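You operate a simulated robot arm through the tools that you are given. There is no shell and no other tool.

You are at the controls of a simulated robot arm. One attempt, no reset.

TASK
Float the empty seed off the test jar's sample.
Fine: stand the teal catch cup under the lip, tip the sample into the float cup, hold the water button till nothing floats, empty the catch cup into the slop tub, put jar and cup back. Set down upright: test jar.

It is judged by the outcome, as a careful person would: the job done as asked, and still so three seconds after it is handed in. It fails if anything else is knocked over, pushed out of place, dropped, spilled or broken.

THE ROBOT
A 7-joint arm with a two-finger parallel gripper, fixed in place. Base frame: the origin is at the foot of the arm, x ahead of it, y to its left, z up. Lengths are in mm, angles in degrees, forces in N, time in s.
With the tool pointing down near the work surface it reaches from about 300 to 720 mm from the base axis. Its first joint turns from -166.0 to 166.0 degrees. Payload 3.43 kg.
Tool frame: the origin (TCP) lies between the finger pads and is the grasp point; the fingertips stand 34 mm ahead of it; z points along the fingers, y is the line along which they close. Largest opening 128 mm; finger width 24, thickness 12; the body of the gripper, 48 by 130 mm, starts 96 mm behind the TCP.
Orientation is that of the tool frame in the base frame, as [roll, pitch, yaw] about the fixed x, y, z axes, in that order (R = Rz(yaw) Ry(pitch) Rx(roll)). With the fingers straight down and closing along the base's y, the tool's x points along the base's -x, its y along +y and its z along -z.

THE INTERFACE
- The arm moves only by the tool move_arm. Its argument "increments" is a list of rows, each a list of 7 numbers: the shift along the base's x, y, z in units of 25 mm (1.0 is 25 mm), then the turn, a rotation vector about the base's x, y, z in units of 8 degrees (1.0 is 8 degrees), then the finger opening in mm, from 0 to 128. In form: [[tx, ty, tz, ax, ay, az, grip], ...]. A call has 1 to 20 rows; each row shifts and turns the commanded pose from where the row before left it. A call with a number of a shift or a turn outside -1 to 1 is refused whole. Rows are played at 5 a second. More than 50 mm and 8.6 degrees between two rows, or a gripper value outside its range, and nothing of the call is played. A pose out of reach is approached as far as the arm can. The call stops where the force on the tool passes 40 N (or 10 N more than at its start, if that is more) or the arm is blocked; 0.2 s more then pass. The fingers move at their own pace (about 108 mm/s each) and stop on an object; they squeeze with about 39 N. The grip force told is the motor's: it shows also when the fingers shut on nothing. Time passes only in rows, and 0.2 s behind the last, so rows that do not move let the fingers close. It gives the time, the measured TCP pose, the force on the tool (base axes), the opening and the grip force at its end, in the units of the frame above (readings bear some noise), with the torque about the TCP (base axes, N m) and any sound that the robot's microphone picked up.
- Cameras (640 x 400 px; columns grow to the right, rows downward): "scene" is fixed at [49.1, 500.2, 1618]; the picture's right is [-0.46, -0.89, 0.00], its down [-0.55, 0.29, -0.79] and it looks along [0.70, -0.37, -0.62] (base axes); focal length 319 px, centre (320, 200). "wrist" rides on the gripper at [76, -11, -160] in the tool frame; the picture's right is [0.15, 0.99, 0.00], its down [-0.88, 0.13, -0.46] and it looks along [-0.45, 0.07, 0.89] (tool axes); focal length 234 px, centre (320, 200). There is no depth. A picture from a camera that has moved, and an enlarged one, comes with that camera's place and axes in the base frame and with its lens.
- capture(camera): a new picture of that camera. It takes no simulated time.
- move_column(by): slides the trunk up (or, below 0, down) by that many mm; the arm rides with it, the base frame stays. It gives what a move gives, with no picture.
- zoom(camera, box): a new picture of the part [left, top, right, bottom] of that camera's present view, enlarged. It takes no simulated time.
- job_done(): hands the job in; it is judged then, once.

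Places have to be worked out from the pictures, the camera data and where the tool is seen. Open the gripper and draw the arm clear of the work before you hand the job in, unless the task says otherwise.

The tools are called after "Request:" as a command line: name --pt "numbers of a row" for each row, then --argument value for the rest, lists and objects as JSON in quotes. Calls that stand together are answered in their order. move_arm: Moves the arm, as the interface text tells. Its arguments: {"type":"object","properties":{"increments":{"type":"array"}},"required":["increments"]} The other tools are called the same way: move_column (by) slides the trunk up or down; capture (camera) takes a picture; zoom (camera, box) takes an enlarged picture of a part of a camera's view; job_done () hands the job in.

At the start:

```text
clock: 0.0
eef_pos: [429.1, 106.1, 1298.4]
tcp_rot: [179.9, 0.0, -180.0]
force: [0.6, 0.3, 1.1]
moment: [0.03, -0.01, -0.02]
width: 127.9
gripper_force: 0.0
trunk travel left (down, up): [-275.0, 49.0]
```

scene: 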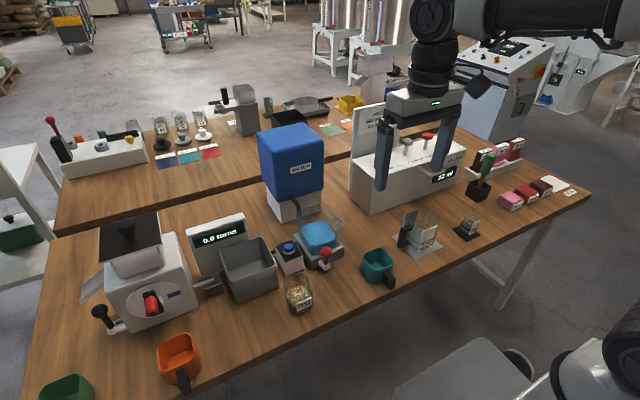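
wrist: 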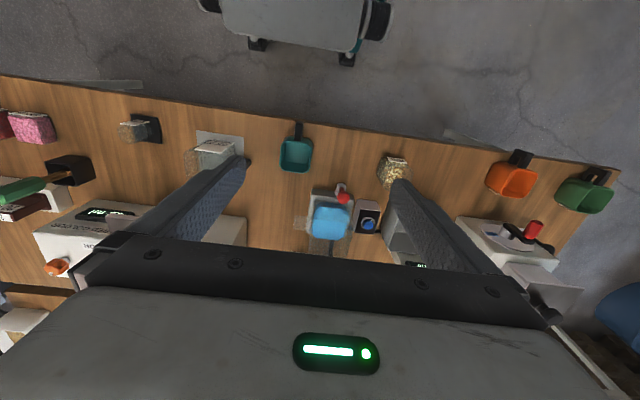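

I start by looking closely at the work area around the float cup, test jar, teal cup and slop tub.

Request:
zoom --camera "scene" --box '[180, 190, 460, 365]'

Request:
zoom --camera "scene" --box '[260, 220, 420, 320]'

Request:
zoom --camera "wrist" --box '[240, 110, 480, 260]'

Request:
zoom --camera "scene" --box '[0, 80, 320, 280]'

```text
2.29 times, centred on (320, 278) of scene
camera zoom: at [49.1, 500.2, 1618.0], right [-0.46, -0.89, 0.0], down [-0.55, 0.29, -0.79], along [0.7, -0.37, -0.62], focal length 730 px, centre (320, 23)
```

zoom: 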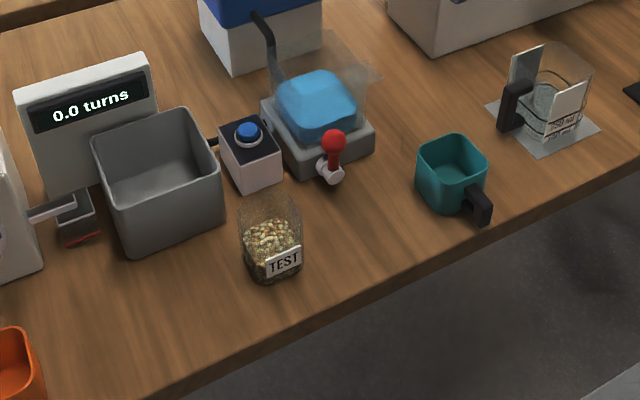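

```text
4.00 times, centred on (340, 270) of scene
camera zoom: at [49.1, 500.2, 1618.0], right [-0.46, -0.89, 0.0], down [-0.55, 0.29, -0.79], along [0.7, -0.37, -0.62], focal length 1278 px, centre (240, -80)
```

zoom: 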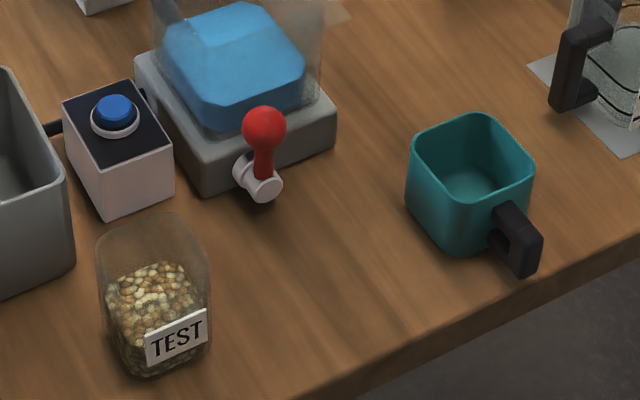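

```text
2.67 times, centred on (360, 185) of wrist
camera zoom: at [352.0, 93.5, 1457.7], right [-0.15, 0.99, 0.0], down [0.88, 0.13, 0.46], along [0.45, 0.07, -0.89], focal length 624 px, centre (213, 240)
```

zoom: 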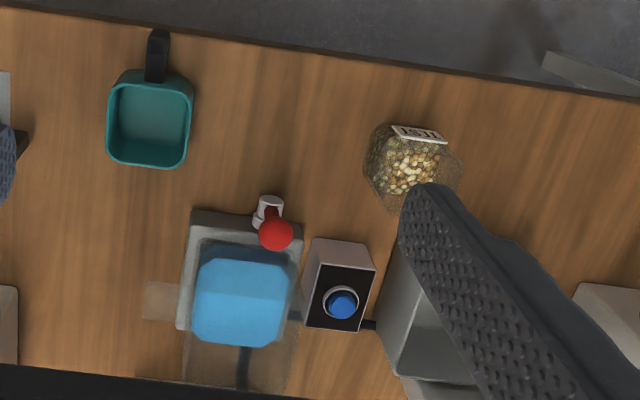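

```text
2.00 times, centred on (160, 180) of scene
camera zoom: at [49.1, 500.2, 1618.0], right [-0.46, -0.89, 0.0], down [-0.55, 0.29, -0.79], along [0.7, -0.37, -0.62], focal length 639 px, centre (640, 240)
```

zoom: 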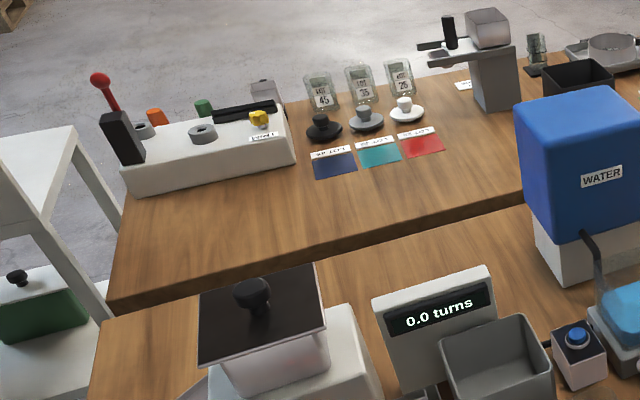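

The float cup, red lever, blue button and transparent lip are visible; I check the other tubs and any written notices to be sure which is the slop tub.

Request:
zoom --camera "scene" --box '[170, 200, 330, 300]'

Request:
zoom --camera "scene" --box '[280, 60, 440, 160]'

Request:
zoom --camera "scene" --box '[380, 130, 600, 268]'

Request:
zoom --camera "scene" --box '[290, 200, 362, 245]'

Request:
zoom --camera "wrist" --box '[280, 170, 440, 270]'

```text
4.00 times, centred on (250, 250) of scene
camera zoom: at [49.1, 500.2, 1618.0], right [-0.46, -0.89, 0.0], down [-0.55, 0.29, -0.79], along [0.7, -0.37, -0.62], focal length 1278 px, centre (600, 0)
```

zoom: 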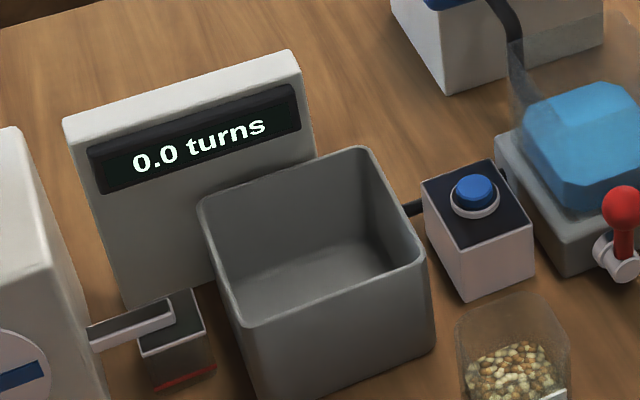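

```text
4.00 times, centred on (360, 110) of scene
camera zoom: at [49.1, 500.2, 1618.0], right [-0.46, -0.89, 0.0], down [-0.55, 0.29, -0.79], along [0.7, -0.37, -0.62], focal length 1278 px, centre (160, 560)
```

zoom: 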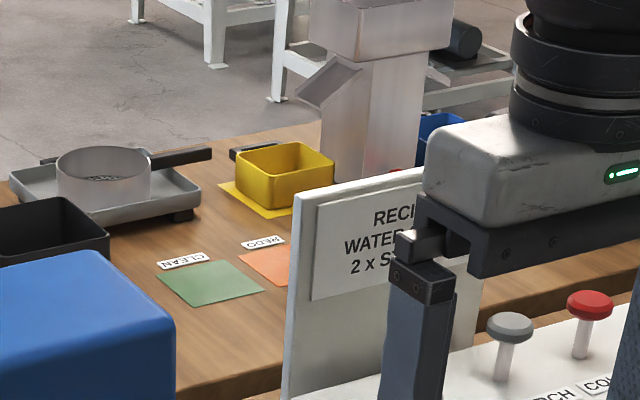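

```text
2.90 times, centred on (490, 199) of scene
camera zoom: at [49.1, 500.2, 1618.0], right [-0.46, -0.89, 0.0], down [-0.55, 0.29, -0.79], along [0.7, -0.37, -0.62], focal length 926 px, centre (-173, 203)
```

zoom: 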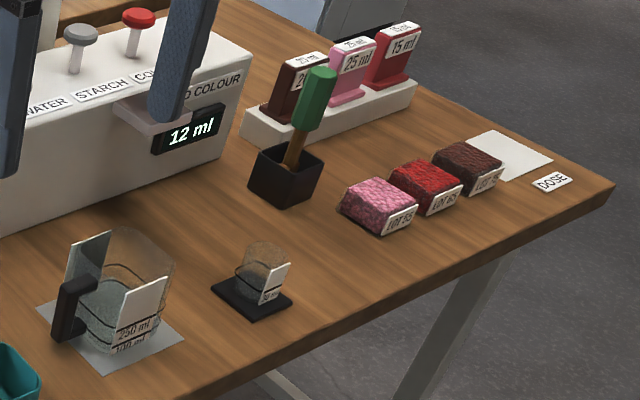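

```text
8.89 times, centred on (326, 222) of scene
camera zoom: at [49.1, 500.2, 1618.0], right [-0.46, -0.89, 0.0], down [-0.55, 0.29, -0.79], along [0.7, -0.37, -0.62], focal length 2839 px, centre (267, 0)
```

zoom: 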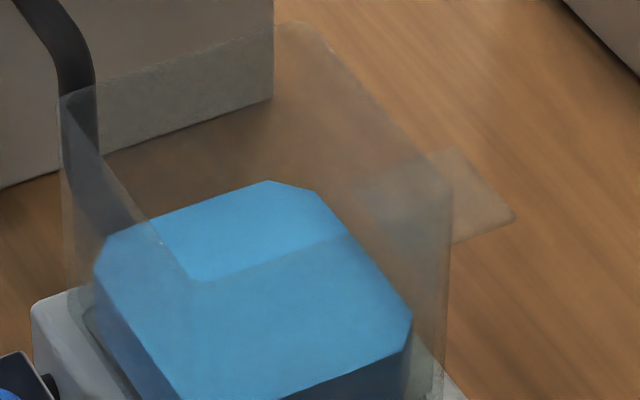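

```text
4.00 times, centred on (360, 220) of wrist
camera zoom: at [352.0, 93.5, 1457.7], right [-0.15, 0.99, 0.0], down [0.88, 0.13, 0.46], along [0.45, 0.07, -0.89], focal length 937 px, centre (160, 120)
```

zoom: 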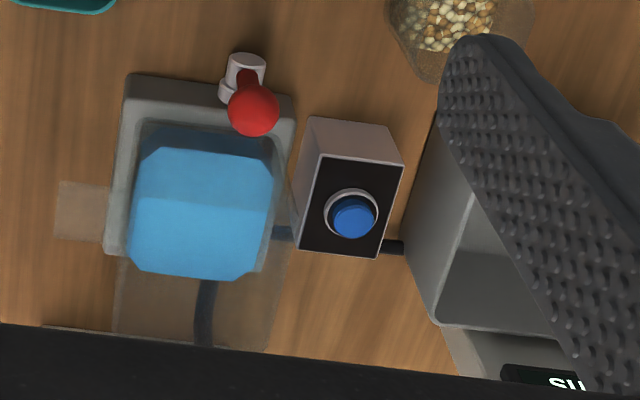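

The grey tub beside the button looks like the slop tub. From two views I put the button at about (678,277,916), the red knob at (601,191,931) and the lip tip at x 669–711, y≈78, z≈937. I move sideways to see the tub and jar better.

Request:
move_arm --pt "0 1 -1 0 0 0 128" --pt "0 1 -1 0 0 0 128" --pt "0 1 -1 0 0 0 128" --pt "0 1 -1 0 0 0 128" --pt "0 1 -1 0 0 0 128" --pt "0 1 0 0 0 0 128" --pt "0 1 0 0 0 0 128" --pt "0 1 0 0 0 0 128"

Request:
capture --camera "wrist"

Request:
capture --camera "scene"

```text
clock: 1.8
eef_pos: [427.7, 304.7, 1173.3]
tcp_rot: [-180.0, 0.0, 179.9]
force: [-0.4, -0.3, 0.3]
moment: [-0.03, 0.01, 0.0]
width: 128.0
gripper_force: 0.0
trunk travel left (down, up): [-275.0, 49.0]
```

```text
taken
camera wrist: at [351.5, 293.9, 1332.5], right [-0.15, 0.99, 0.0], down [0.88, 0.13, 0.46], along [0.45, 0.07, -0.89], focal length 234 px, centre (320, 200)
```

wrist: 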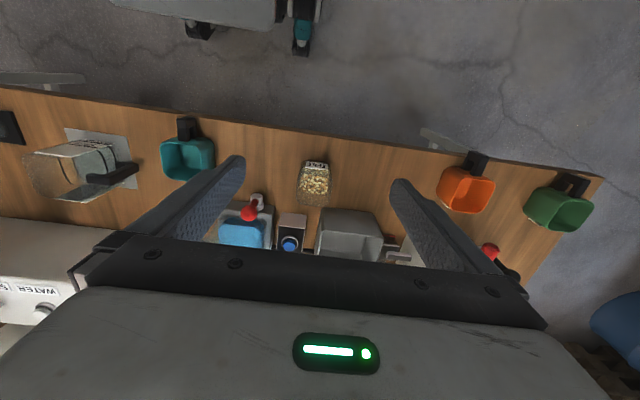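

```text
taken
```

scene: 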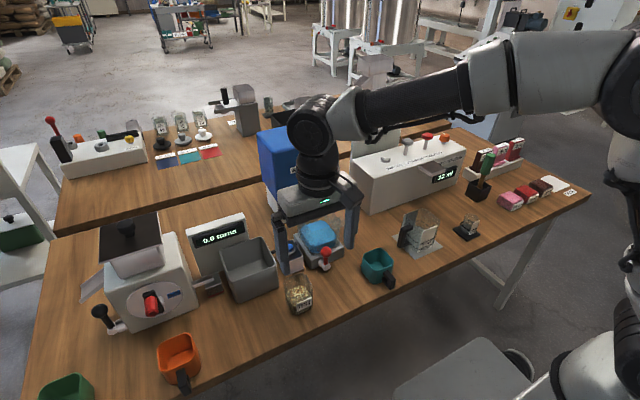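

The tub and jar are now between the fingers; I enlarge these views to take coordinates.

Request:
zoom --camera "wrist" --box '[240, 150, 400, 250]'

Request:
zoom --camera "wrist" --box '[120, 90, 280, 190]'

Request:
zoom --camera "scene" --box '[260, 240, 420, 340]'

```text
4.00 times, centred on (320, 200) of wrist
camera zoom: at [351.5, 293.9, 1332.5], right [-0.15, 0.99, 0.0], down [0.88, 0.13, 0.46], along [0.45, 0.07, -0.89], focal length 937 px, centre (320, 200)
```

zoom: 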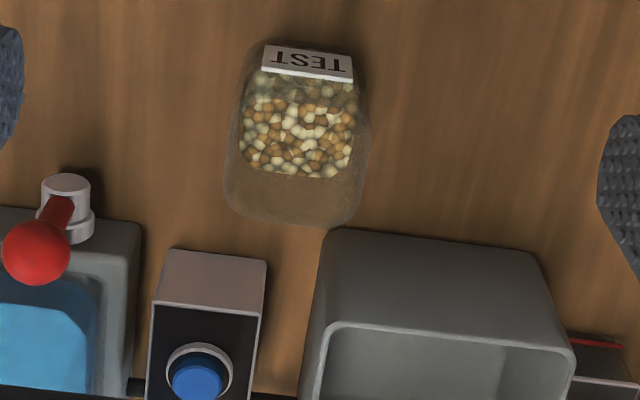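

```text
4.00 times, centred on (200, 140) of wrist
camera zoom: at [351.5, 293.9, 1332.5], right [-0.15, 0.99, 0.0], down [0.88, 0.13, 0.46], along [0.45, 0.07, -0.89], focal length 937 px, centre (800, 440)
```

zoom: 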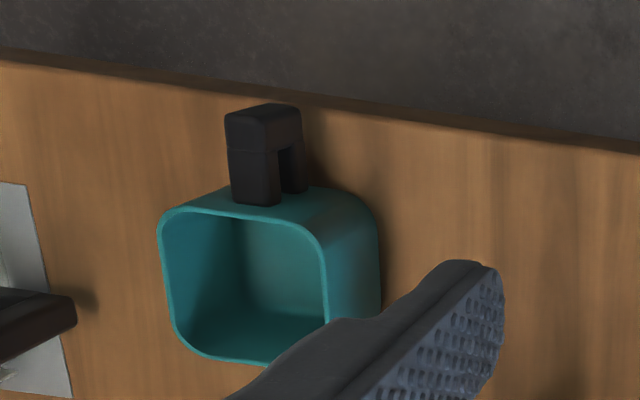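

```text
4.00 times, centred on (340, 290) of scene
camera zoom: at [49.1, 500.2, 1618.0], right [-0.46, -0.89, 0.0], down [-0.55, 0.29, -0.79], along [0.7, -0.37, -0.62], focal length 1278 px, centre (240, -160)
```

zoom: 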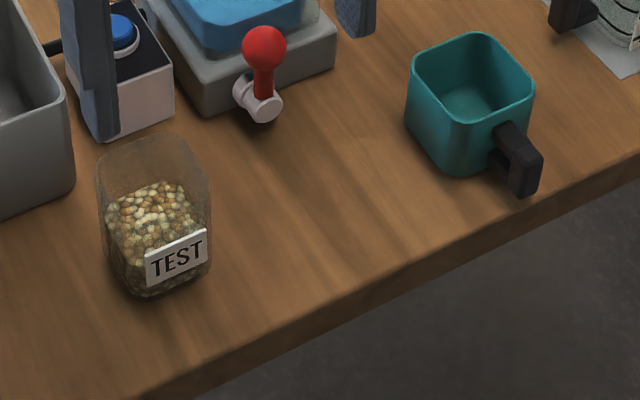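

Estimates so far: table z≈855, jar about (530,315) with rim z≈943, tub x 612–735, y 340–462 with rim z≈944. I move over the float cup for a closer look.

Request:
move_arm --pt "1 -1 0 0 0 0 128" --pt "1 -1 0 0 0 0 128" --pt "1 -1 0 0 0 0 128" --pt "1 -1 0 0 0 0 128" --pt "1 -1 0 0 0 0 128" --pt "0.6 -1 0 0 0 0 128" --pt "0 0 0 0 0 0 128"

Request:
capture --camera "wrist"

Request:
zoom --camera "wrist" --box '[230, 130, 430, 255]'

Request:
capture --camera "scene"

```text
clock: 3.4
eef_pos: [569.1, 154.2, 1174.0]
tcp_rot: [-179.9, 0.1, -179.9]
force: [-0.2, 0.3, -0.1]
moment: [0.04, 0.02, 0.01]
width: 127.8
gripper_force: 0.1
trunk travel left (down, up): [-275.0, 49.0]
```

```text
taken
camera wrist: at [492.2, 142.4, 1333.4], right [-0.15, 0.99, 0.0], down [0.88, 0.13, 0.46], along [0.45, 0.07, -0.89], focal length 234 px, centre (320, 200)
```

wrist: 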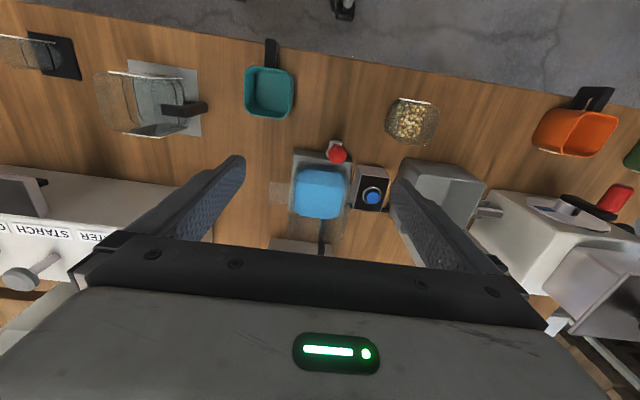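

```text
3.20 times, centred on (330, 192) of wrist
camera zoom: at [492.2, 142.4, 1333.4], right [-0.15, 0.99, 0.0], down [0.88, 0.13, 0.46], along [0.45, 0.07, -0.89], focal length 749 px, centre (288, 224)
```

zoom: 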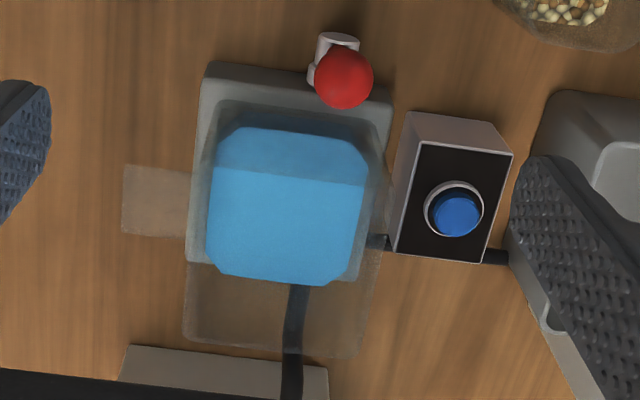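

```text
taken
```

scene: 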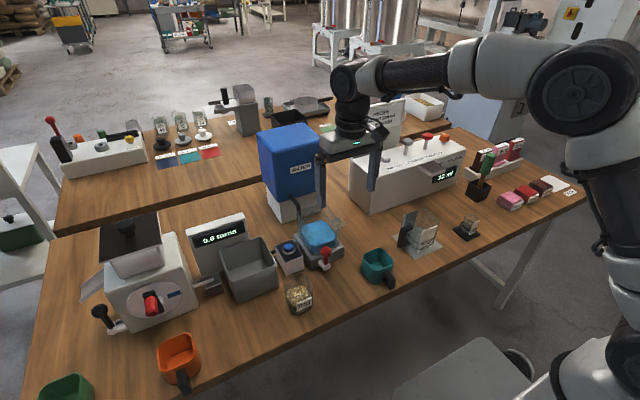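

The float cup reads as roughly x 634–735, y 122–221 with rim z≈998, and the lip tip at (669–713, 76, 937). Next I look at the teal cup and its handle, and the jar.

Request:
zoom --camera "wrist" --box '[216, 30, 328, 100]'

Request:
zoom --camera "scene" --box '[345, 235, 425, 285]'

Request:
zoom --camera "scene" --box '[270, 260, 350, 310]'

Request:
zoom --camera "wrist" --box '[344, 80, 472, 160]'

```text
5.71 times, centred on (272, 65) of wrist
camera zoom: at [492.2, 142.4, 1333.4], right [-0.15, 0.99, 0.0], down [0.88, 0.13, 0.46], along [0.45, 0.07, -0.89], focal length 1338 px, centre (594, 971)
```

zoom: 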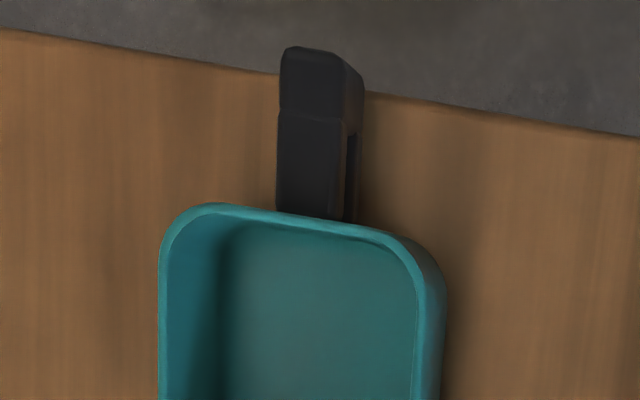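

```text
8.00 times, centred on (385, 260) of scene
camera zoom: at [49.1, 500.2, 1618.0], right [-0.46, -0.89, 0.0], down [-0.55, 0.29, -0.79], along [0.7, -0.37, -0.62], focal length 2555 px, centre (-200, -280)
```

zoom: 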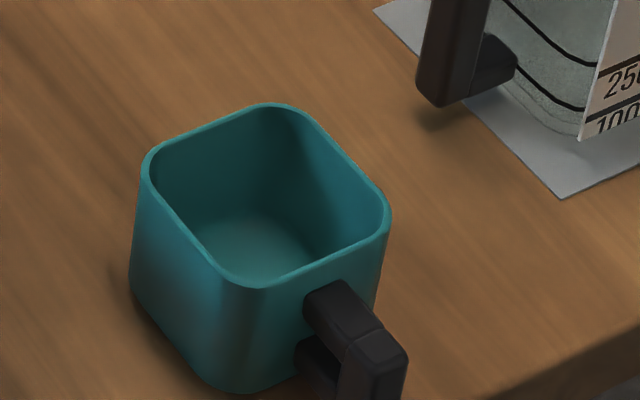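

```text
8.00 times, centred on (310, 285) of scene
camera zoom: at [49.1, 500.2, 1618.0], right [-0.46, -0.89, 0.0], down [-0.55, 0.29, -0.79], along [0.7, -0.37, -0.62], focal length 2555 px, centre (400, -480)
```

zoom: 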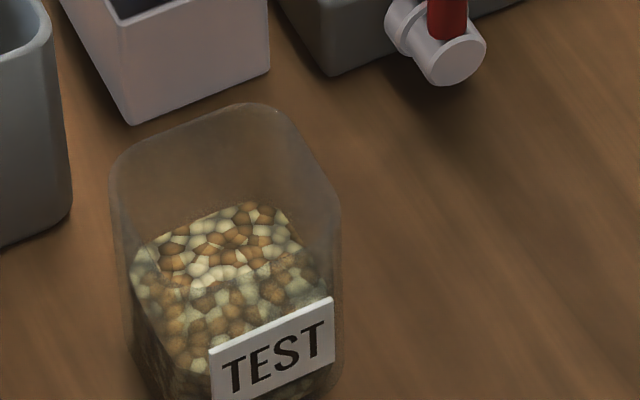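

```text
5.00 times, centred on (408, 120) of wrist
camera zoom: at [492.2, 142.4, 1333.4], right [-0.15, 0.99, 0.0], down [0.88, 0.13, 0.46], along [0.45, 0.07, -0.89], focal length 1171 px, centre (-120, 600)
```

zoom: 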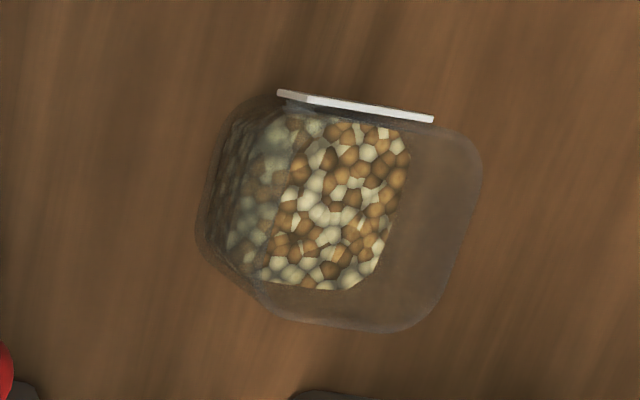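

The teal cup measures about x 488–560, y 22–94, rim z≈910, with its handle at x 448–488, y≈58–61. I'll hold the cup and jar with the tool tilted to 30° below horizontal, so that a turn about base x pours them; first I try that posture in free space.

Request:
move_arm --pt "-1 -0.6 0 0 -1 0 128" --pt "-1 -0.6 0 0 -1 0 128" --pt "-1 -0.6 0 0 -1 0 128" --pt "-1 -0.6 0 0 -1 0 128" --pt "-1 -0.6 -0.5 0 -1 0 128" --pt "-1 -0.6 -0.5 0 -1 0 128" --pt "-0.5 -0.24 -0.5 0 -1 0 128" --pt "0 0 -0.5 0 -0.5 0 128" --pt "0 0 0 0 0 0 128"

Request:
capture --camera "wrist"

Request:
capture --camera "scene"

```text
clock: 5.4
eef_pos: [477.9, 77.9, 1155.1]
tcp_rot: [-179.1, 57.0, 179.9]
force: [-0.5, -0.3, 0.0]
moment: [-0.01, -0.02, -0.01]
width: 128.0
gripper_force: 0.1
out of reach, approached as far as the arm can: row 6, 7, 8
trunk travel left (down, up): [-275.0, 49.0]
```

```text
taken
camera wrist: at [301.9, 69.2, 1177.8], right [-0.07, 0.99, -0.13], down [0.1, 0.14, 0.99], along [0.99, 0.05, -0.11], focal length 234 px, centre (320, 200)
```

wrist: 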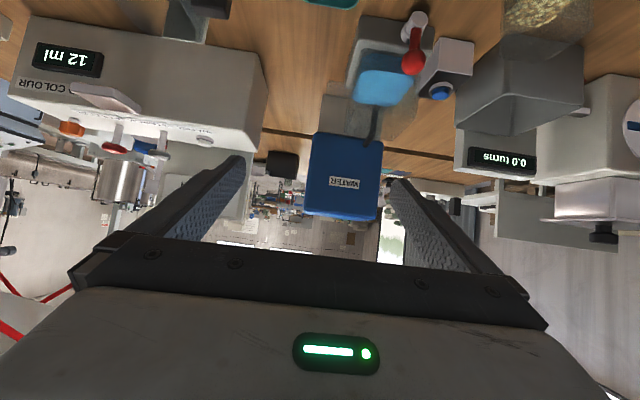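

```text
taken
```

scene: 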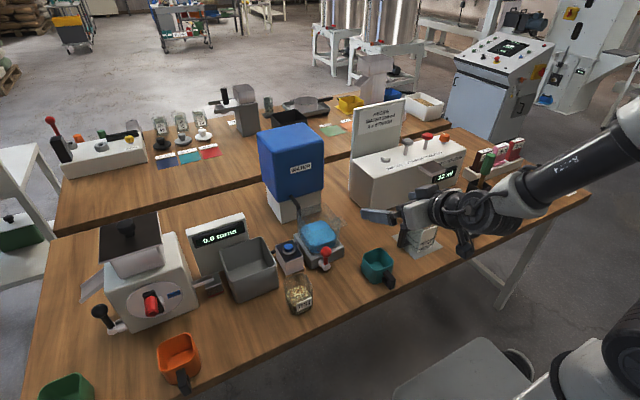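

The arm cannot fold that far back at this height, so I lower the tool while in this posture to see how the reach opens up.

Request:
move_arm --pt "0 0 -1 0 0 0 128" --pt "0 0 -1 0 0 0 128" --pt "0 0 -1 0 0 0 128" --pt "0 0 -1 0 0 0 128" --pt "0 0 0 0 0 0 128"

```text
clock: 6.6
eef_pos: [488.0, 81.7, 1055.6]
tcp_rot: [-179.0, 57.0, 179.9]
force: [0.0, -0.1, -0.2]
moment: [0.01, 0.01, 0.03]
width: 127.9
gripper_force: 0.1
out of reach, approached as far as the arm can: row 1, 2
trunk travel left (down, up): [-275.0, 49.0]
```

At this height the last rows were in reach. I try drawing back toward the base and going lower, to see how far back I can hold this tilt.

Request:
move_arm --pt "-0.5 -0.5 -0.5 0 0 0 128" --pt "-0.5 -0.45 -0.5 0 0 0 128" --pt "-0.5 0 -0.5 0 0 0 128" --pt "-0.5 0 -0.5 0 0 0 128" --pt "0 0 0 0 0 0 128"

```text
clock: 7.8
eef_pos: [481.1, 71.2, 999.4]
tcp_rot: [-179.0, 57.0, -180.0]
force: [0.5, -0.3, -0.5]
moment: [0.01, -0.01, -0.01]
width: 127.7
gripper_force: 0.1
out of reach, approached as far as the arm can: row 1, 2, 3, 4
trunk travel left (down, up): [-275.0, 49.0]
```

The limit at this steep pitch is x≈480, so I reduce the pitch to about 40° for the handle grasp, which should let me reach x≈450. I go above the handle with the fingers part open.

Request:
move_arm --pt "0 0 0.4 0.068 1 0.105 60" --pt "0 -0.2 0 0 1 0 60" --pt "-0.6 -0.2 0 0 0.125 0 60" --pt "-0.6 -0.05 0 0 0 0 60" --pt "0 0 0 0 0 0 60"

Request:
capture --camera "wrist"

Request:
zoom --camera "scene" --box '[320, 180, 480, 280]'

```text
clock: 9.0
eef_pos: [451.1, 60.2, 1008.9]
tcp_rot: [180.0, 40.1, -179.9]
force: [0.0, -0.4, -0.1]
moment: [0.0, 0.03, 0.02]
width: 59.9
gripper_force: 0.2
trunk travel left (down, up): [-275.0, 49.0]
```

```text
taken
camera wrist: at [289.5, 48.3, 1082.0], right [-0.11, 0.99, -0.09], down [0.38, 0.13, 0.92], along [0.92, 0.07, -0.39], focal length 234 px, centre (320, 200)
```

wrist: 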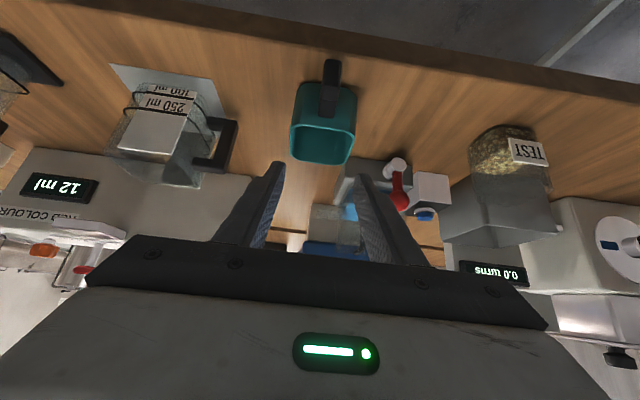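

```text
4.00 times, centred on (400, 230) of scene
camera zoom: at [49.1, 500.2, 1618.0], right [-0.46, -0.89, 0.0], down [-0.55, 0.29, -0.79], along [0.7, -0.37, -0.62], focal length 1278 px, centre (0, 80)
```

zoom: 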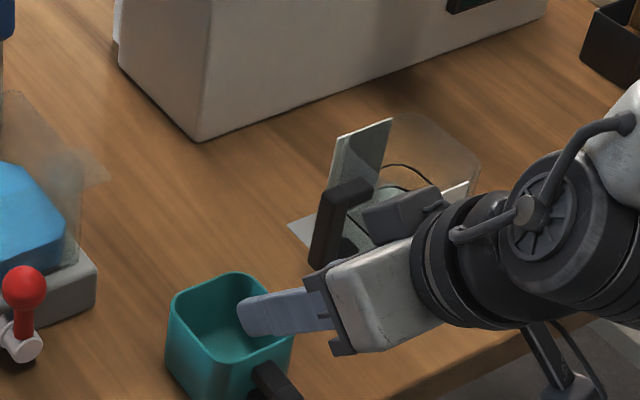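

I take an enlarged view of the handle from this pose to refine its position.

Request:
zoom --camera "wrist" --box '[272, 45, 384, 175]'

```text
3.08 times, centred on (328, 110) of wrist
camera zoom: at [289.5, 48.3, 1082.0], right [-0.11, 0.99, -0.09], down [0.38, 0.13, 0.92], along [0.92, 0.07, -0.39], focal length 720 px, centre (295, 477)
```

zoom: 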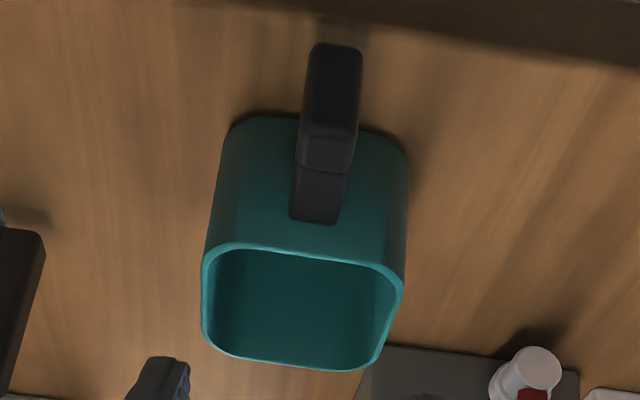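

The handle centre is at y≈61, its bar from about z 862 to 900. I descend straight down to straddle it.

Request:
move_arm --pt "0 0 -1 0 0 0 50" --pt "0 0 -1 0 0 0 50" --pt "0 0 -1 0 0 0 50" --pt "0.03 0.02 -1 0 0 0 50" --pt "0 0 -0.5 0 0 0 50" --pt "0 0 0 0 0 0 50"

Request:
capture --camera "wrist"

Request:
zoom --camera "scene" --box '[340, 220, 440, 300]'

```text
clock: 10.4
eef_pos: [452.6, 60.3, 895.6]
tcp_rot: [-180.0, 40.0, -179.9]
force: [-0.1, 0.8, -0.8]
moment: [0.0, -0.01, 0.05]
width: 49.9
gripper_force: 0.1
trunk travel left (down, up): [-275.0, 49.0]
```

```text
taken
camera wrist: at [290.6, 48.0, 969.0], right [-0.11, 0.99, -0.09], down [0.38, 0.13, 0.92], along [0.92, 0.07, -0.39], focal length 234 px, centre (320, 200)
```

wrist: 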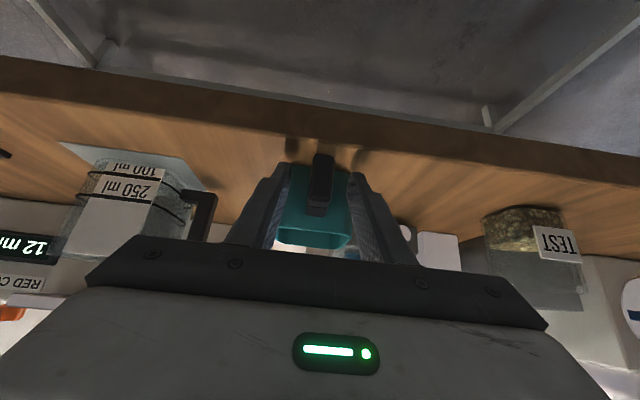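

```text
5.00 times, centred on (390, 260) of scene
camera zoom: at [49.1, 500.2, 1618.0], right [-0.46, -0.89, 0.0], down [-0.55, 0.29, -0.79], along [0.7, -0.37, -0.62], focal length 1597 px, centre (-30, -100)
```

zoom: 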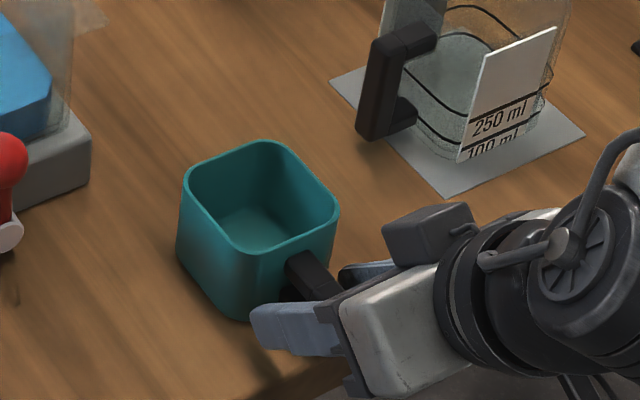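

The fingers straddle the handle with the cup in line. I lower a few mm and close on it.

Request:
move_arm --pt "0 0.02 -0.16 0 0 0 50" --pt "0 0 0 0 0 0 30" --pt "0 0 0 0 0 0 10" --pt "0 0 0 0 0 0 8" --pt "0 0 0 0 0 0 5"

Request:
capture --camera "wrist"

```text
clock: 11.6
eef_pos: [451.6, 60.7, 892.2]
tcp_rot: [-179.9, 40.0, -179.9]
force: [-0.2, 0.5, 0.9]
moment: [-0.06, -0.08, 0.03]
width: 17.5
gripper_force: 39.0
trunk travel left (down, up): [-275.0, 49.0]
```

```text
taken
camera wrist: at [290.9, 48.9, 965.3], right [-0.11, 0.99, -0.09], down [0.38, 0.13, 0.92], along [0.92, 0.07, -0.39], focal length 234 px, centre (320, 200)
```

wrist: 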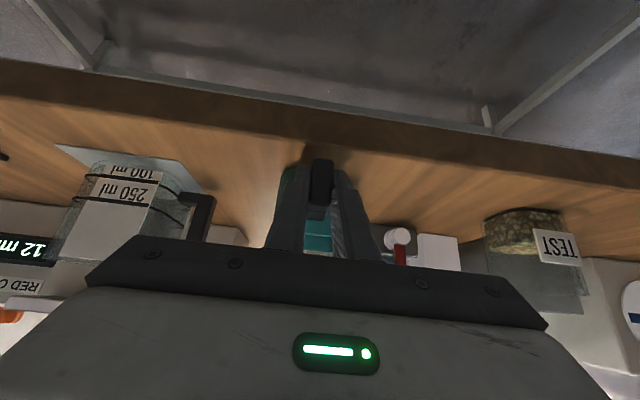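

The handle is held at 17.5 mm (pick pose 451.6, 60.7, 892.2). I lift about 12 mm and check that the cup hangs straight.

Request:
move_arm --pt "0 0 0.25 0 0 0 5" --pt "0 0 0.25 0 0 0 5" --pt "0 0 0 0 0 0 5"

Request:
zoom --camera "scene" --box '[340, 220, 440, 300]'

```text
clock: 12.4
eef_pos: [452.9, 61.5, 904.4]
tcp_rot: [180.0, 40.1, -179.9]
force: [-0.1, -0.3, -0.7]
moment: [0.02, 0.04, 0.02]
width: 17.2
gripper_force: 38.9
trunk travel left (down, up): [-275.0, 49.0]
```

```text
5.00 times, centred on (390, 260) of scene
camera zoom: at [49.1, 500.2, 1618.0], right [-0.46, -0.89, 0.0], down [-0.55, 0.29, -0.79], along [0.7, -0.37, -0.62], focal length 1597 px, centre (-30, -100)
```

zoom: 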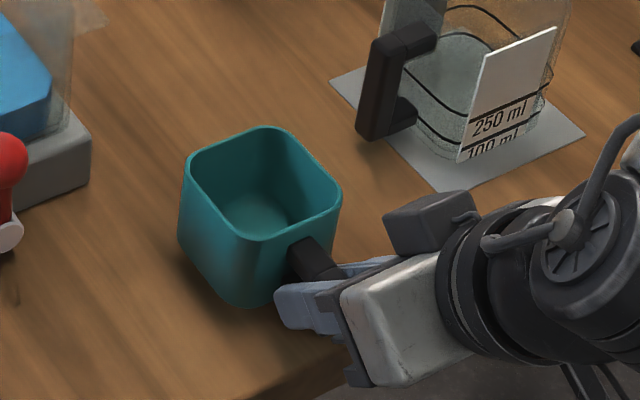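

The cup is lifted and level. I carry it forward toward the place under the lip, staying about 12 mm above the table, stopping a bit short to check.

Request:
move_arm --pt "1 -0.05 0 0 0 0 5" --pt "1 -0.05 0 0 0 0 5" --pt "1 0 0 0 0 0 5" --pt "1 0 0 0 0 0 5" --pt "0.6 0 0 0 0 0 5" --pt "0 0 0 0 0 0 5"

Request:
capture --camera "wrist"

Request:
zoom --camera "scene" --box '[285, 190, 425, 278]'

```text
clock: 13.8
eef_pos: [567.7, 59.2, 902.9]
tcp_rot: [-180.0, 40.1, -179.9]
force: [0.8, 0.0, -1.3]
moment: [0.01, 0.08, -0.01]
width: 17.4
gripper_force: 39.0
trunk travel left (down, up): [-275.0, 49.0]
```

```text
taken
camera wrist: at [406.3, 46.9, 977.3], right [-0.11, 0.99, -0.09], down [0.38, 0.13, 0.92], along [0.92, 0.07, -0.39], focal length 234 px, centre (320, 200)
```

wrist: 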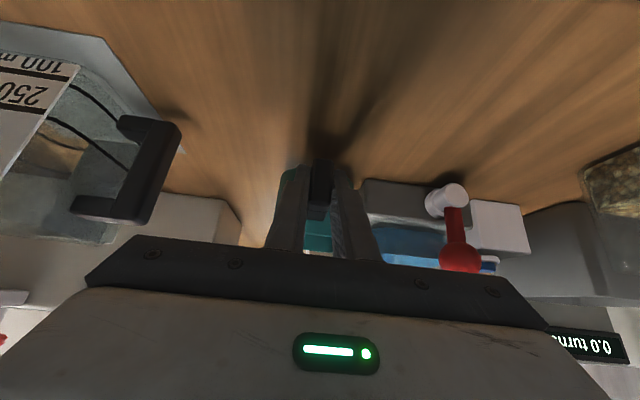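

```text
4.55 times, centred on (355, 234) of scene
camera zoom: at [49.1, 500.2, 1618.0], right [-0.46, -0.89, 0.0], down [-0.55, 0.29, -0.79], along [0.7, -0.37, -0.62], focal length 1452 px, centre (161, 46)
```

zoom: 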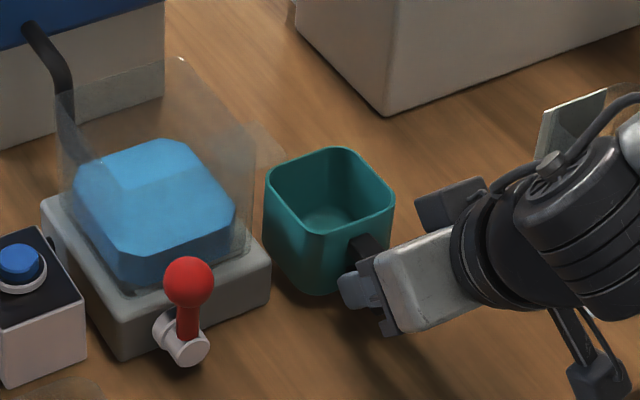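

The cup clears the float-cup base by about 13 mm. I push on to x≈619 so the cup centre falls at about x 691 under the lip.

Request:
move_arm --pt "0.7 0 0 0 0 0 5" --pt "0.7 0 0 0 0 0 5" --pt "0.64 0 0 0 0 0 5" --pt "0 0 0 0 0 0 5"

Request:
zoom --camera "scene" --box '[305, 190, 395, 246]'

Request:
capture --camera "wrist"

```text
clock: 14.8
eef_pos: [618.9, 59.0, 905.6]
tcp_rot: [180.0, 40.1, -179.9]
force: [0.4, 0.2, -0.4]
moment: [0.01, 0.04, 0.0]
width: 17.2
gripper_force: 38.8
trunk travel left (down, up): [-275.0, 49.0]
```

```text
7.11 times, centred on (350, 218) of scene
camera zoom: at [49.1, 500.2, 1618.0], right [-0.46, -0.89, 0.0], down [-0.55, 0.29, -0.79], along [0.7, -0.37, -0.62], focal length 2271 px, centre (107, 72)
```

zoom: 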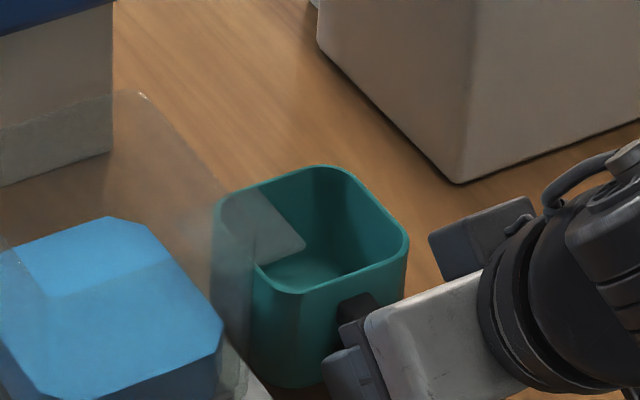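

```text
taken
camera wrist: at [457.3, 46.7, 977.4], right [-0.11, 0.99, -0.09], down [0.38, 0.13, 0.92], along [0.92, 0.07, -0.39], focal length 234 px, centre (320, 200)
```

wrist: 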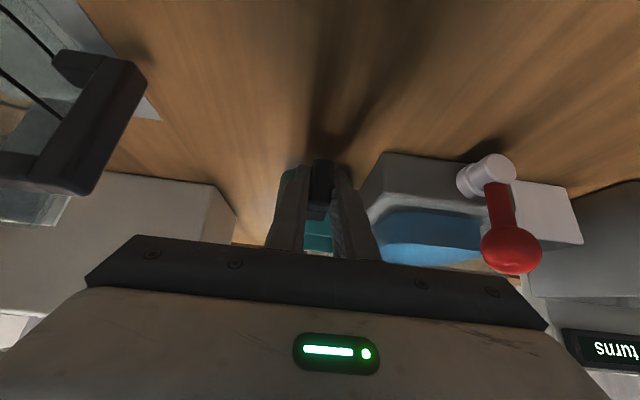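

The lip tip lies over the inside of the cup in the picture. I lower the cup to the table (pick height 892) and release.

Request:
move_arm --pt "0 0 -0.25 0 0 0 5" --pt "0 0 -0.2 0 0 0 5" --pt "0 0 -0.06 0 0 0 5" --pt "0 0 0 0 0 0 5"

```text
clock: 15.8
eef_pos: [618.0, 58.2, 891.5]
tcp_rot: [180.0, 40.1, 180.0]
force: [-1.8, 0.2, 2.9]
moment: [-0.08, -0.05, -0.02]
width: 17.4
gripper_force: 39.2
trunk travel left (down, up): [-275.0, 49.0]
```

Light contact with the table is felt (about 3 N). I open the fingers slightly, then back off up and rearward.

Request:
move_arm --pt "0 0 0 0 0 0 30" --pt "0 0 0 0 0 0 44" --pt "0 0 0 0 0 0 44" --pt "-0.5 0 0.6 0 0 0 44" --pt "-0.7 0 0.8 0 0 0 44" --pt "-0.7 0 0.8 0 0 0 44" --pt "-0.7 0 0.8 0 0 0 60" --pt "0 0 0 0 0 0 60"

Request:
capture --camera "wrist"

Request:
zoom --camera "scene" --box '[285, 180, 425, 268]'

```text
clock: 17.6
eef_pos: [552.9, 58.8, 966.1]
tcp_rot: [-179.9, 40.1, -179.8]
force: [0.2, -0.7, -0.1]
moment: [-0.02, 0.02, 0.0]
width: 59.9
gripper_force: 0.1
trunk travel left (down, up): [-275.0, 49.0]
```

```text
taken
camera wrist: at [391.8, 47.2, 1039.9], right [-0.11, 0.99, -0.09], down [0.38, 0.13, 0.92], along [0.92, 0.07, -0.39], focal length 234 px, centre (320, 200)
```

wrist: 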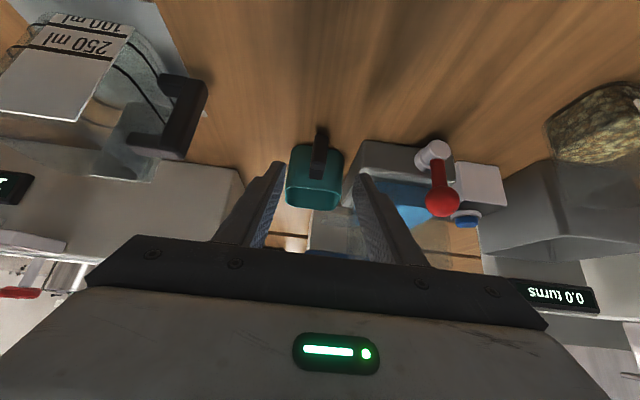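

```text
4.55 times, centred on (355, 224) of scene
camera zoom: at [49.1, 500.2, 1618.0], right [-0.46, -0.89, 0.0], down [-0.55, 0.29, -0.79], along [0.7, -0.37, -0.62], focal length 1452 px, centre (161, 91)
```

zoom: 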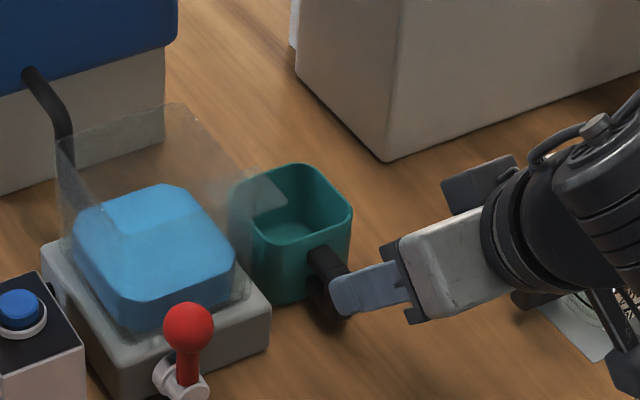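

The cup stands under the lip undisturbed. Now I rise and swing over toward the test jar, pitching the tool to about 25° below horizontal.

Request:
move_arm --pt "0 0 1 0 0 0 80" --pt "0 0.5 1 0 0 0 100" --pt "0 1 1 0 0 0 100" --pt "0 1 0.5 0 0 0 100" --pt "0 1 0 0 0 0 100" --pt "0 1 0 0 0 0 100" --pt "0 1 0 0 -0.5 0 100" --pt "-0.5 1 0 0 -0.5 0 100" --pt "-0.5 1 0 0 -0.5 0 100" --pt "-1 1 0 0 -0.5 0 100" --pt "-1 1 0 0 -0.5 0 100" --pt "-1 0.68 0 0 -0.62 0 100" --pt "-0.5 0 0 0 0 0 100" --pt "0 0 0 0 0 0 100"

Request:
capture --camera "wrist"

Request:
capture --camera "scene"

```text
clock: 20.6
eef_pos: [440.3, 312.4, 1053.6]
tcp_rot: [180.0, 65.0, -179.9]
force: [0.2, -0.1, 0.7]
moment: [0.0, 0.01, 0.01]
width: 100.0
gripper_force: 0.1
trunk travel left (down, up): [-275.0, 49.0]
```

```text
taken
camera wrist: at [262.6, 300.7, 1052.6], right [-0.06, 0.99, -0.13], down [-0.04, 0.13, 0.99], along [1.0, 0.07, 0.03], focal length 234 px, centre (320, 200)
```

wrist: 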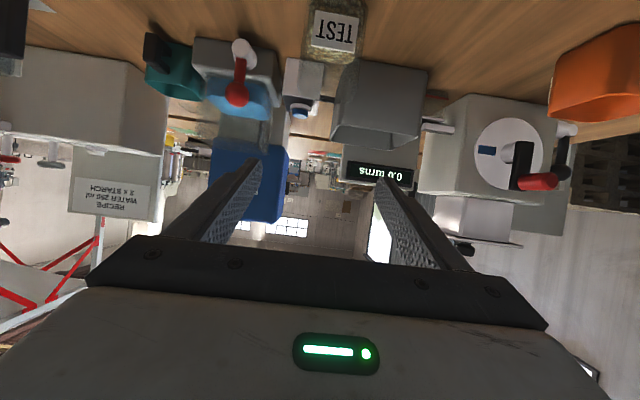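

```text
taken
```

scene: 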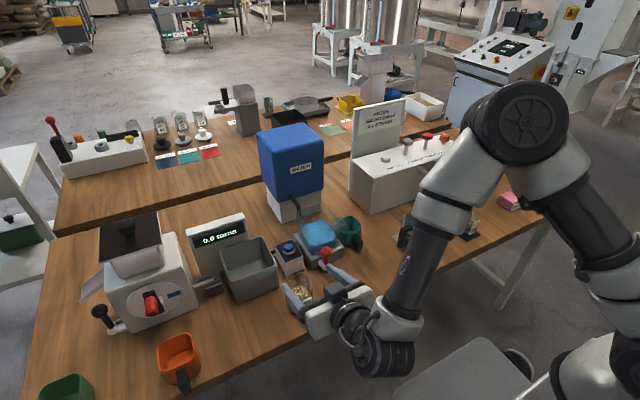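

Before gripping, I test in free space that the wrist can roll about base x far enough for pouring (mouth toward −y).

Request:
move_arm --pt "0 0 1 0 0 0 100" --pt "0 0 1 0 0 0 100" --pt "0 0 0 1 0 0 100" --pt "0 0 0 1 0 0 100" --pt "0 0 0 1 0 0 100" --pt "0 0 0 1 0 0 100" --pt "0 0 0 1 0 0 100" --pt "0 0 0 1 0 0 100" --pt "0 0 0 1 0 0 100" --pt "0 0 0 1 0 0 100" --pt "0 0 0 1 0 0 100" --pt "0 0 0 1 0 0 100" --pt "0 0 0 1 0 0 100" --pt "0 0 0 1 0 0 100" --pt "0 0 0 1 0 0 100" --pt "0 0 0 1 0 0 100" --pt "0 0 0 1 0 0 100" --pt "0 0 0 1 0 0 100" --pt "0 0 0 1 0 0 100" --pt "0 0 0 0 0 0 100"

```text
clock: 24.8
eef_pos: [430.7, 175.0, 1455.0]
tcp_rot: [71.1, -39.1, 123.7]
force: [-0.1, -0.2, 1.0]
moment: [0.04, -0.02, -0.01]
width: 100.1
gripper_force: 0.0
out of reach, approached as far as the arm can: row 9, 10, 11, 12, 13, 14, 15, 16, 17, 18, 19
trunk travel left (down, up): [-275.0, 49.0]
```

The +x roll ran past a joint limit and the arm swung up to (430,175,1455); everything is clear up there. I look at the scene before bringing it back.

Request:
capture --camera "scene"

```text
taken
```

scene: 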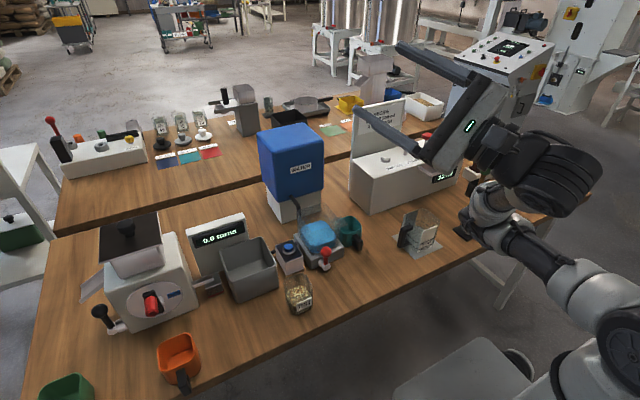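

The elbow has swung to the −y side but touches nothing. I reverse the roll step by step, staying high.

Request:
move_arm --pt "0 0.3 0 -1 0 0 100" --pt "0 0.3 0 -1 0 0 100" --pt "0 0.3 0 -1 0 0 100" --pt "0 0.3 0 -1 0 0 100" --pt "0 0.3 -0.2 -1 0 0 100" --pt "0 0.3 -0.2 -1 0 0 100"

Request:
capture --camera "scene"

```text
clock: 26.2
eef_pos: [430.3, 220.2, 1445.5]
tcp_rot: [95.6, 3.7, 115.7]
force: [-0.8, 0.5, 1.0]
moment: [0.01, 0.01, 0.01]
width: 100.0
gripper_force: 0.0
trunk travel left (down, up): [-275.0, 49.0]
```

```text
taken
```

scene: 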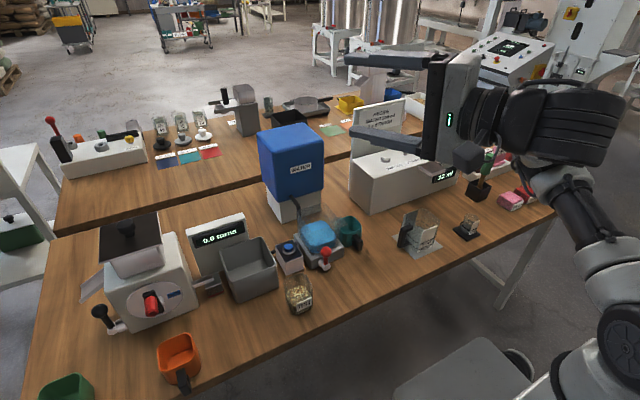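

That works smoothly; I continue the reverse roll with a gentle shift toward +y.

Request:
move_arm --pt "0.1 0.3 0 -1 0 0 100" --pt "0.1 0.3 0 -1 0 0 100" --pt "0.1 0.3 0 -1 0 0 100" --pt "0.1 0.3 0 -1 0 0 100" --pt "0.1 0.3 -0.2 -1 0 0 100" --pt "0 0.3 -0.2 -1 0 0 100"

Request:
move_arm --pt "0 0.3 -0.2 -1 0 0 100" --pt "0 0.3 -0.2 -1 0 0 100" --pt "0 0.3 -0.2 -1 0 0 100" --pt "0 0.3 -0.2 -1 0 0 100" --pt "0 0.3 -0.2 -1 0 0 100"

Request:
capture --camera "scene"

```text
clock: 27.6
eef_pos: [442.9, 265.4, 1435.2]
tcp_rot: [122.6, 45.3, 127.7]
force: [0.3, 0.4, -0.5]
moment: [0.03, -0.02, 0.03]
width: 100.2
gripper_force: 0.0
trunk travel left (down, up): [-275.0, 49.0]
```

```text
clock: 28.8
eef_pos: [442.7, 303.3, 1411.1]
tcp_rot: [-171.8, 64.5, -176.0]
force: [0.5, 0.2, -0.1]
moment: [0.0, -0.02, -0.03]
width: 100.1
gripper_force: 0.0
trunk travel left (down, up): [-275.0, 49.0]
```

```text
taken
```

scene: 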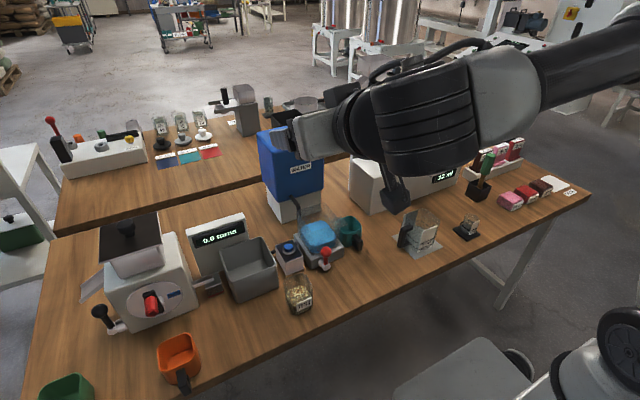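

Orientation is nearly back; I correct the small residual and come down gradually, watching the elbow.

Request:
move_arm --pt "0 0 -0.5 0.44 -0.06 0.425 100" --pt "0 0 -1 0 0 0 100" --pt "0 0 -1 0 0 0 100" --pt "0 0 -1 0 0 0 100" --pt "0 0 -1 0 0 0 100" --pt "0 0 -1 0 0 0 100"

Request:
capture --camera "scene"

```text
clock: 30.2
eef_pos: [443.6, 304.3, 1272.5]
tcp_rot: [179.7, 65.1, 179.8]
force: [-0.4, 0.2, 0.2]
moment: [-0.05, -0.03, 0.02]
width: 100.0
gripper_force: 0.1
trunk travel left (down, up): [-275.0, 49.0]
```

```text
taken
```

scene: 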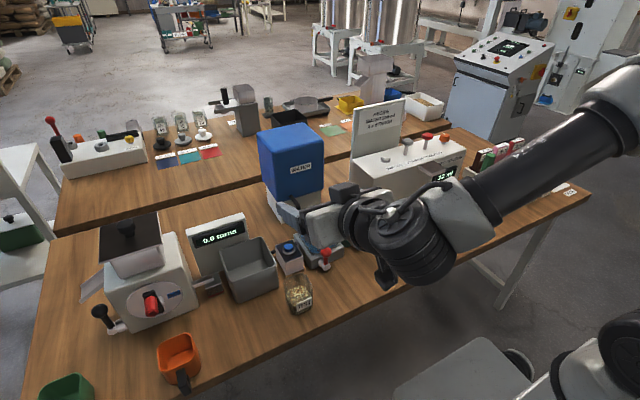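

Configuration looks normal again. I move over the pour region at a safe height to test the opposite (−x) roll, in small calls so it stops early if near a limit.

Request:
move_arm --pt "1 -1 -0.5 0 0 0 100" --pt "1 -1 -0.5 0 0 0 100" --pt "1 -1 -0.5 0 0 0 100" --pt "1 -1 -0.5 0 0 0 100" --pt "1 -1 -0.5 0 0 0 100" --pt "1 -1 0 0 0 0 100" --pt "1 0 0 0 0 0 100" --pt "1 0 0 0 0 0 100" --pt "0 0 0 0 0 0 100"

Request:
move_arm --pt "0 0 0 -1 0 0 100" --pt "0 0 0 -1 0 0 100" --pt "0 0 0 -1 0 0 100" --pt "0 0 0 -1 0 0 100" --pt "0 0 0 -1 0 0 100" --pt "0 0 0 -1 0 0 100"

```text
clock: 32.2
eef_pos: [643.6, 153.7, 1210.1]
tcp_rot: [179.9, 65.0, 179.7]
force: [0.8, 0.1, -0.3]
moment: [0.0, 0.0, 0.01]
width: 100.0
gripper_force: 0.0
trunk travel left (down, up): [-275.0, 49.0]
```

```text
clock: 33.6
eef_pos: [642.6, 154.0, 1210.4]
tcp_rot: [-110.7, 37.3, -122.1]
force: [0.2, -0.3, -0.3]
moment: [0.0, 0.01, 0.02]
width: 100.1
gripper_force: 0.0
trunk travel left (down, up): [-275.0, 49.0]
```

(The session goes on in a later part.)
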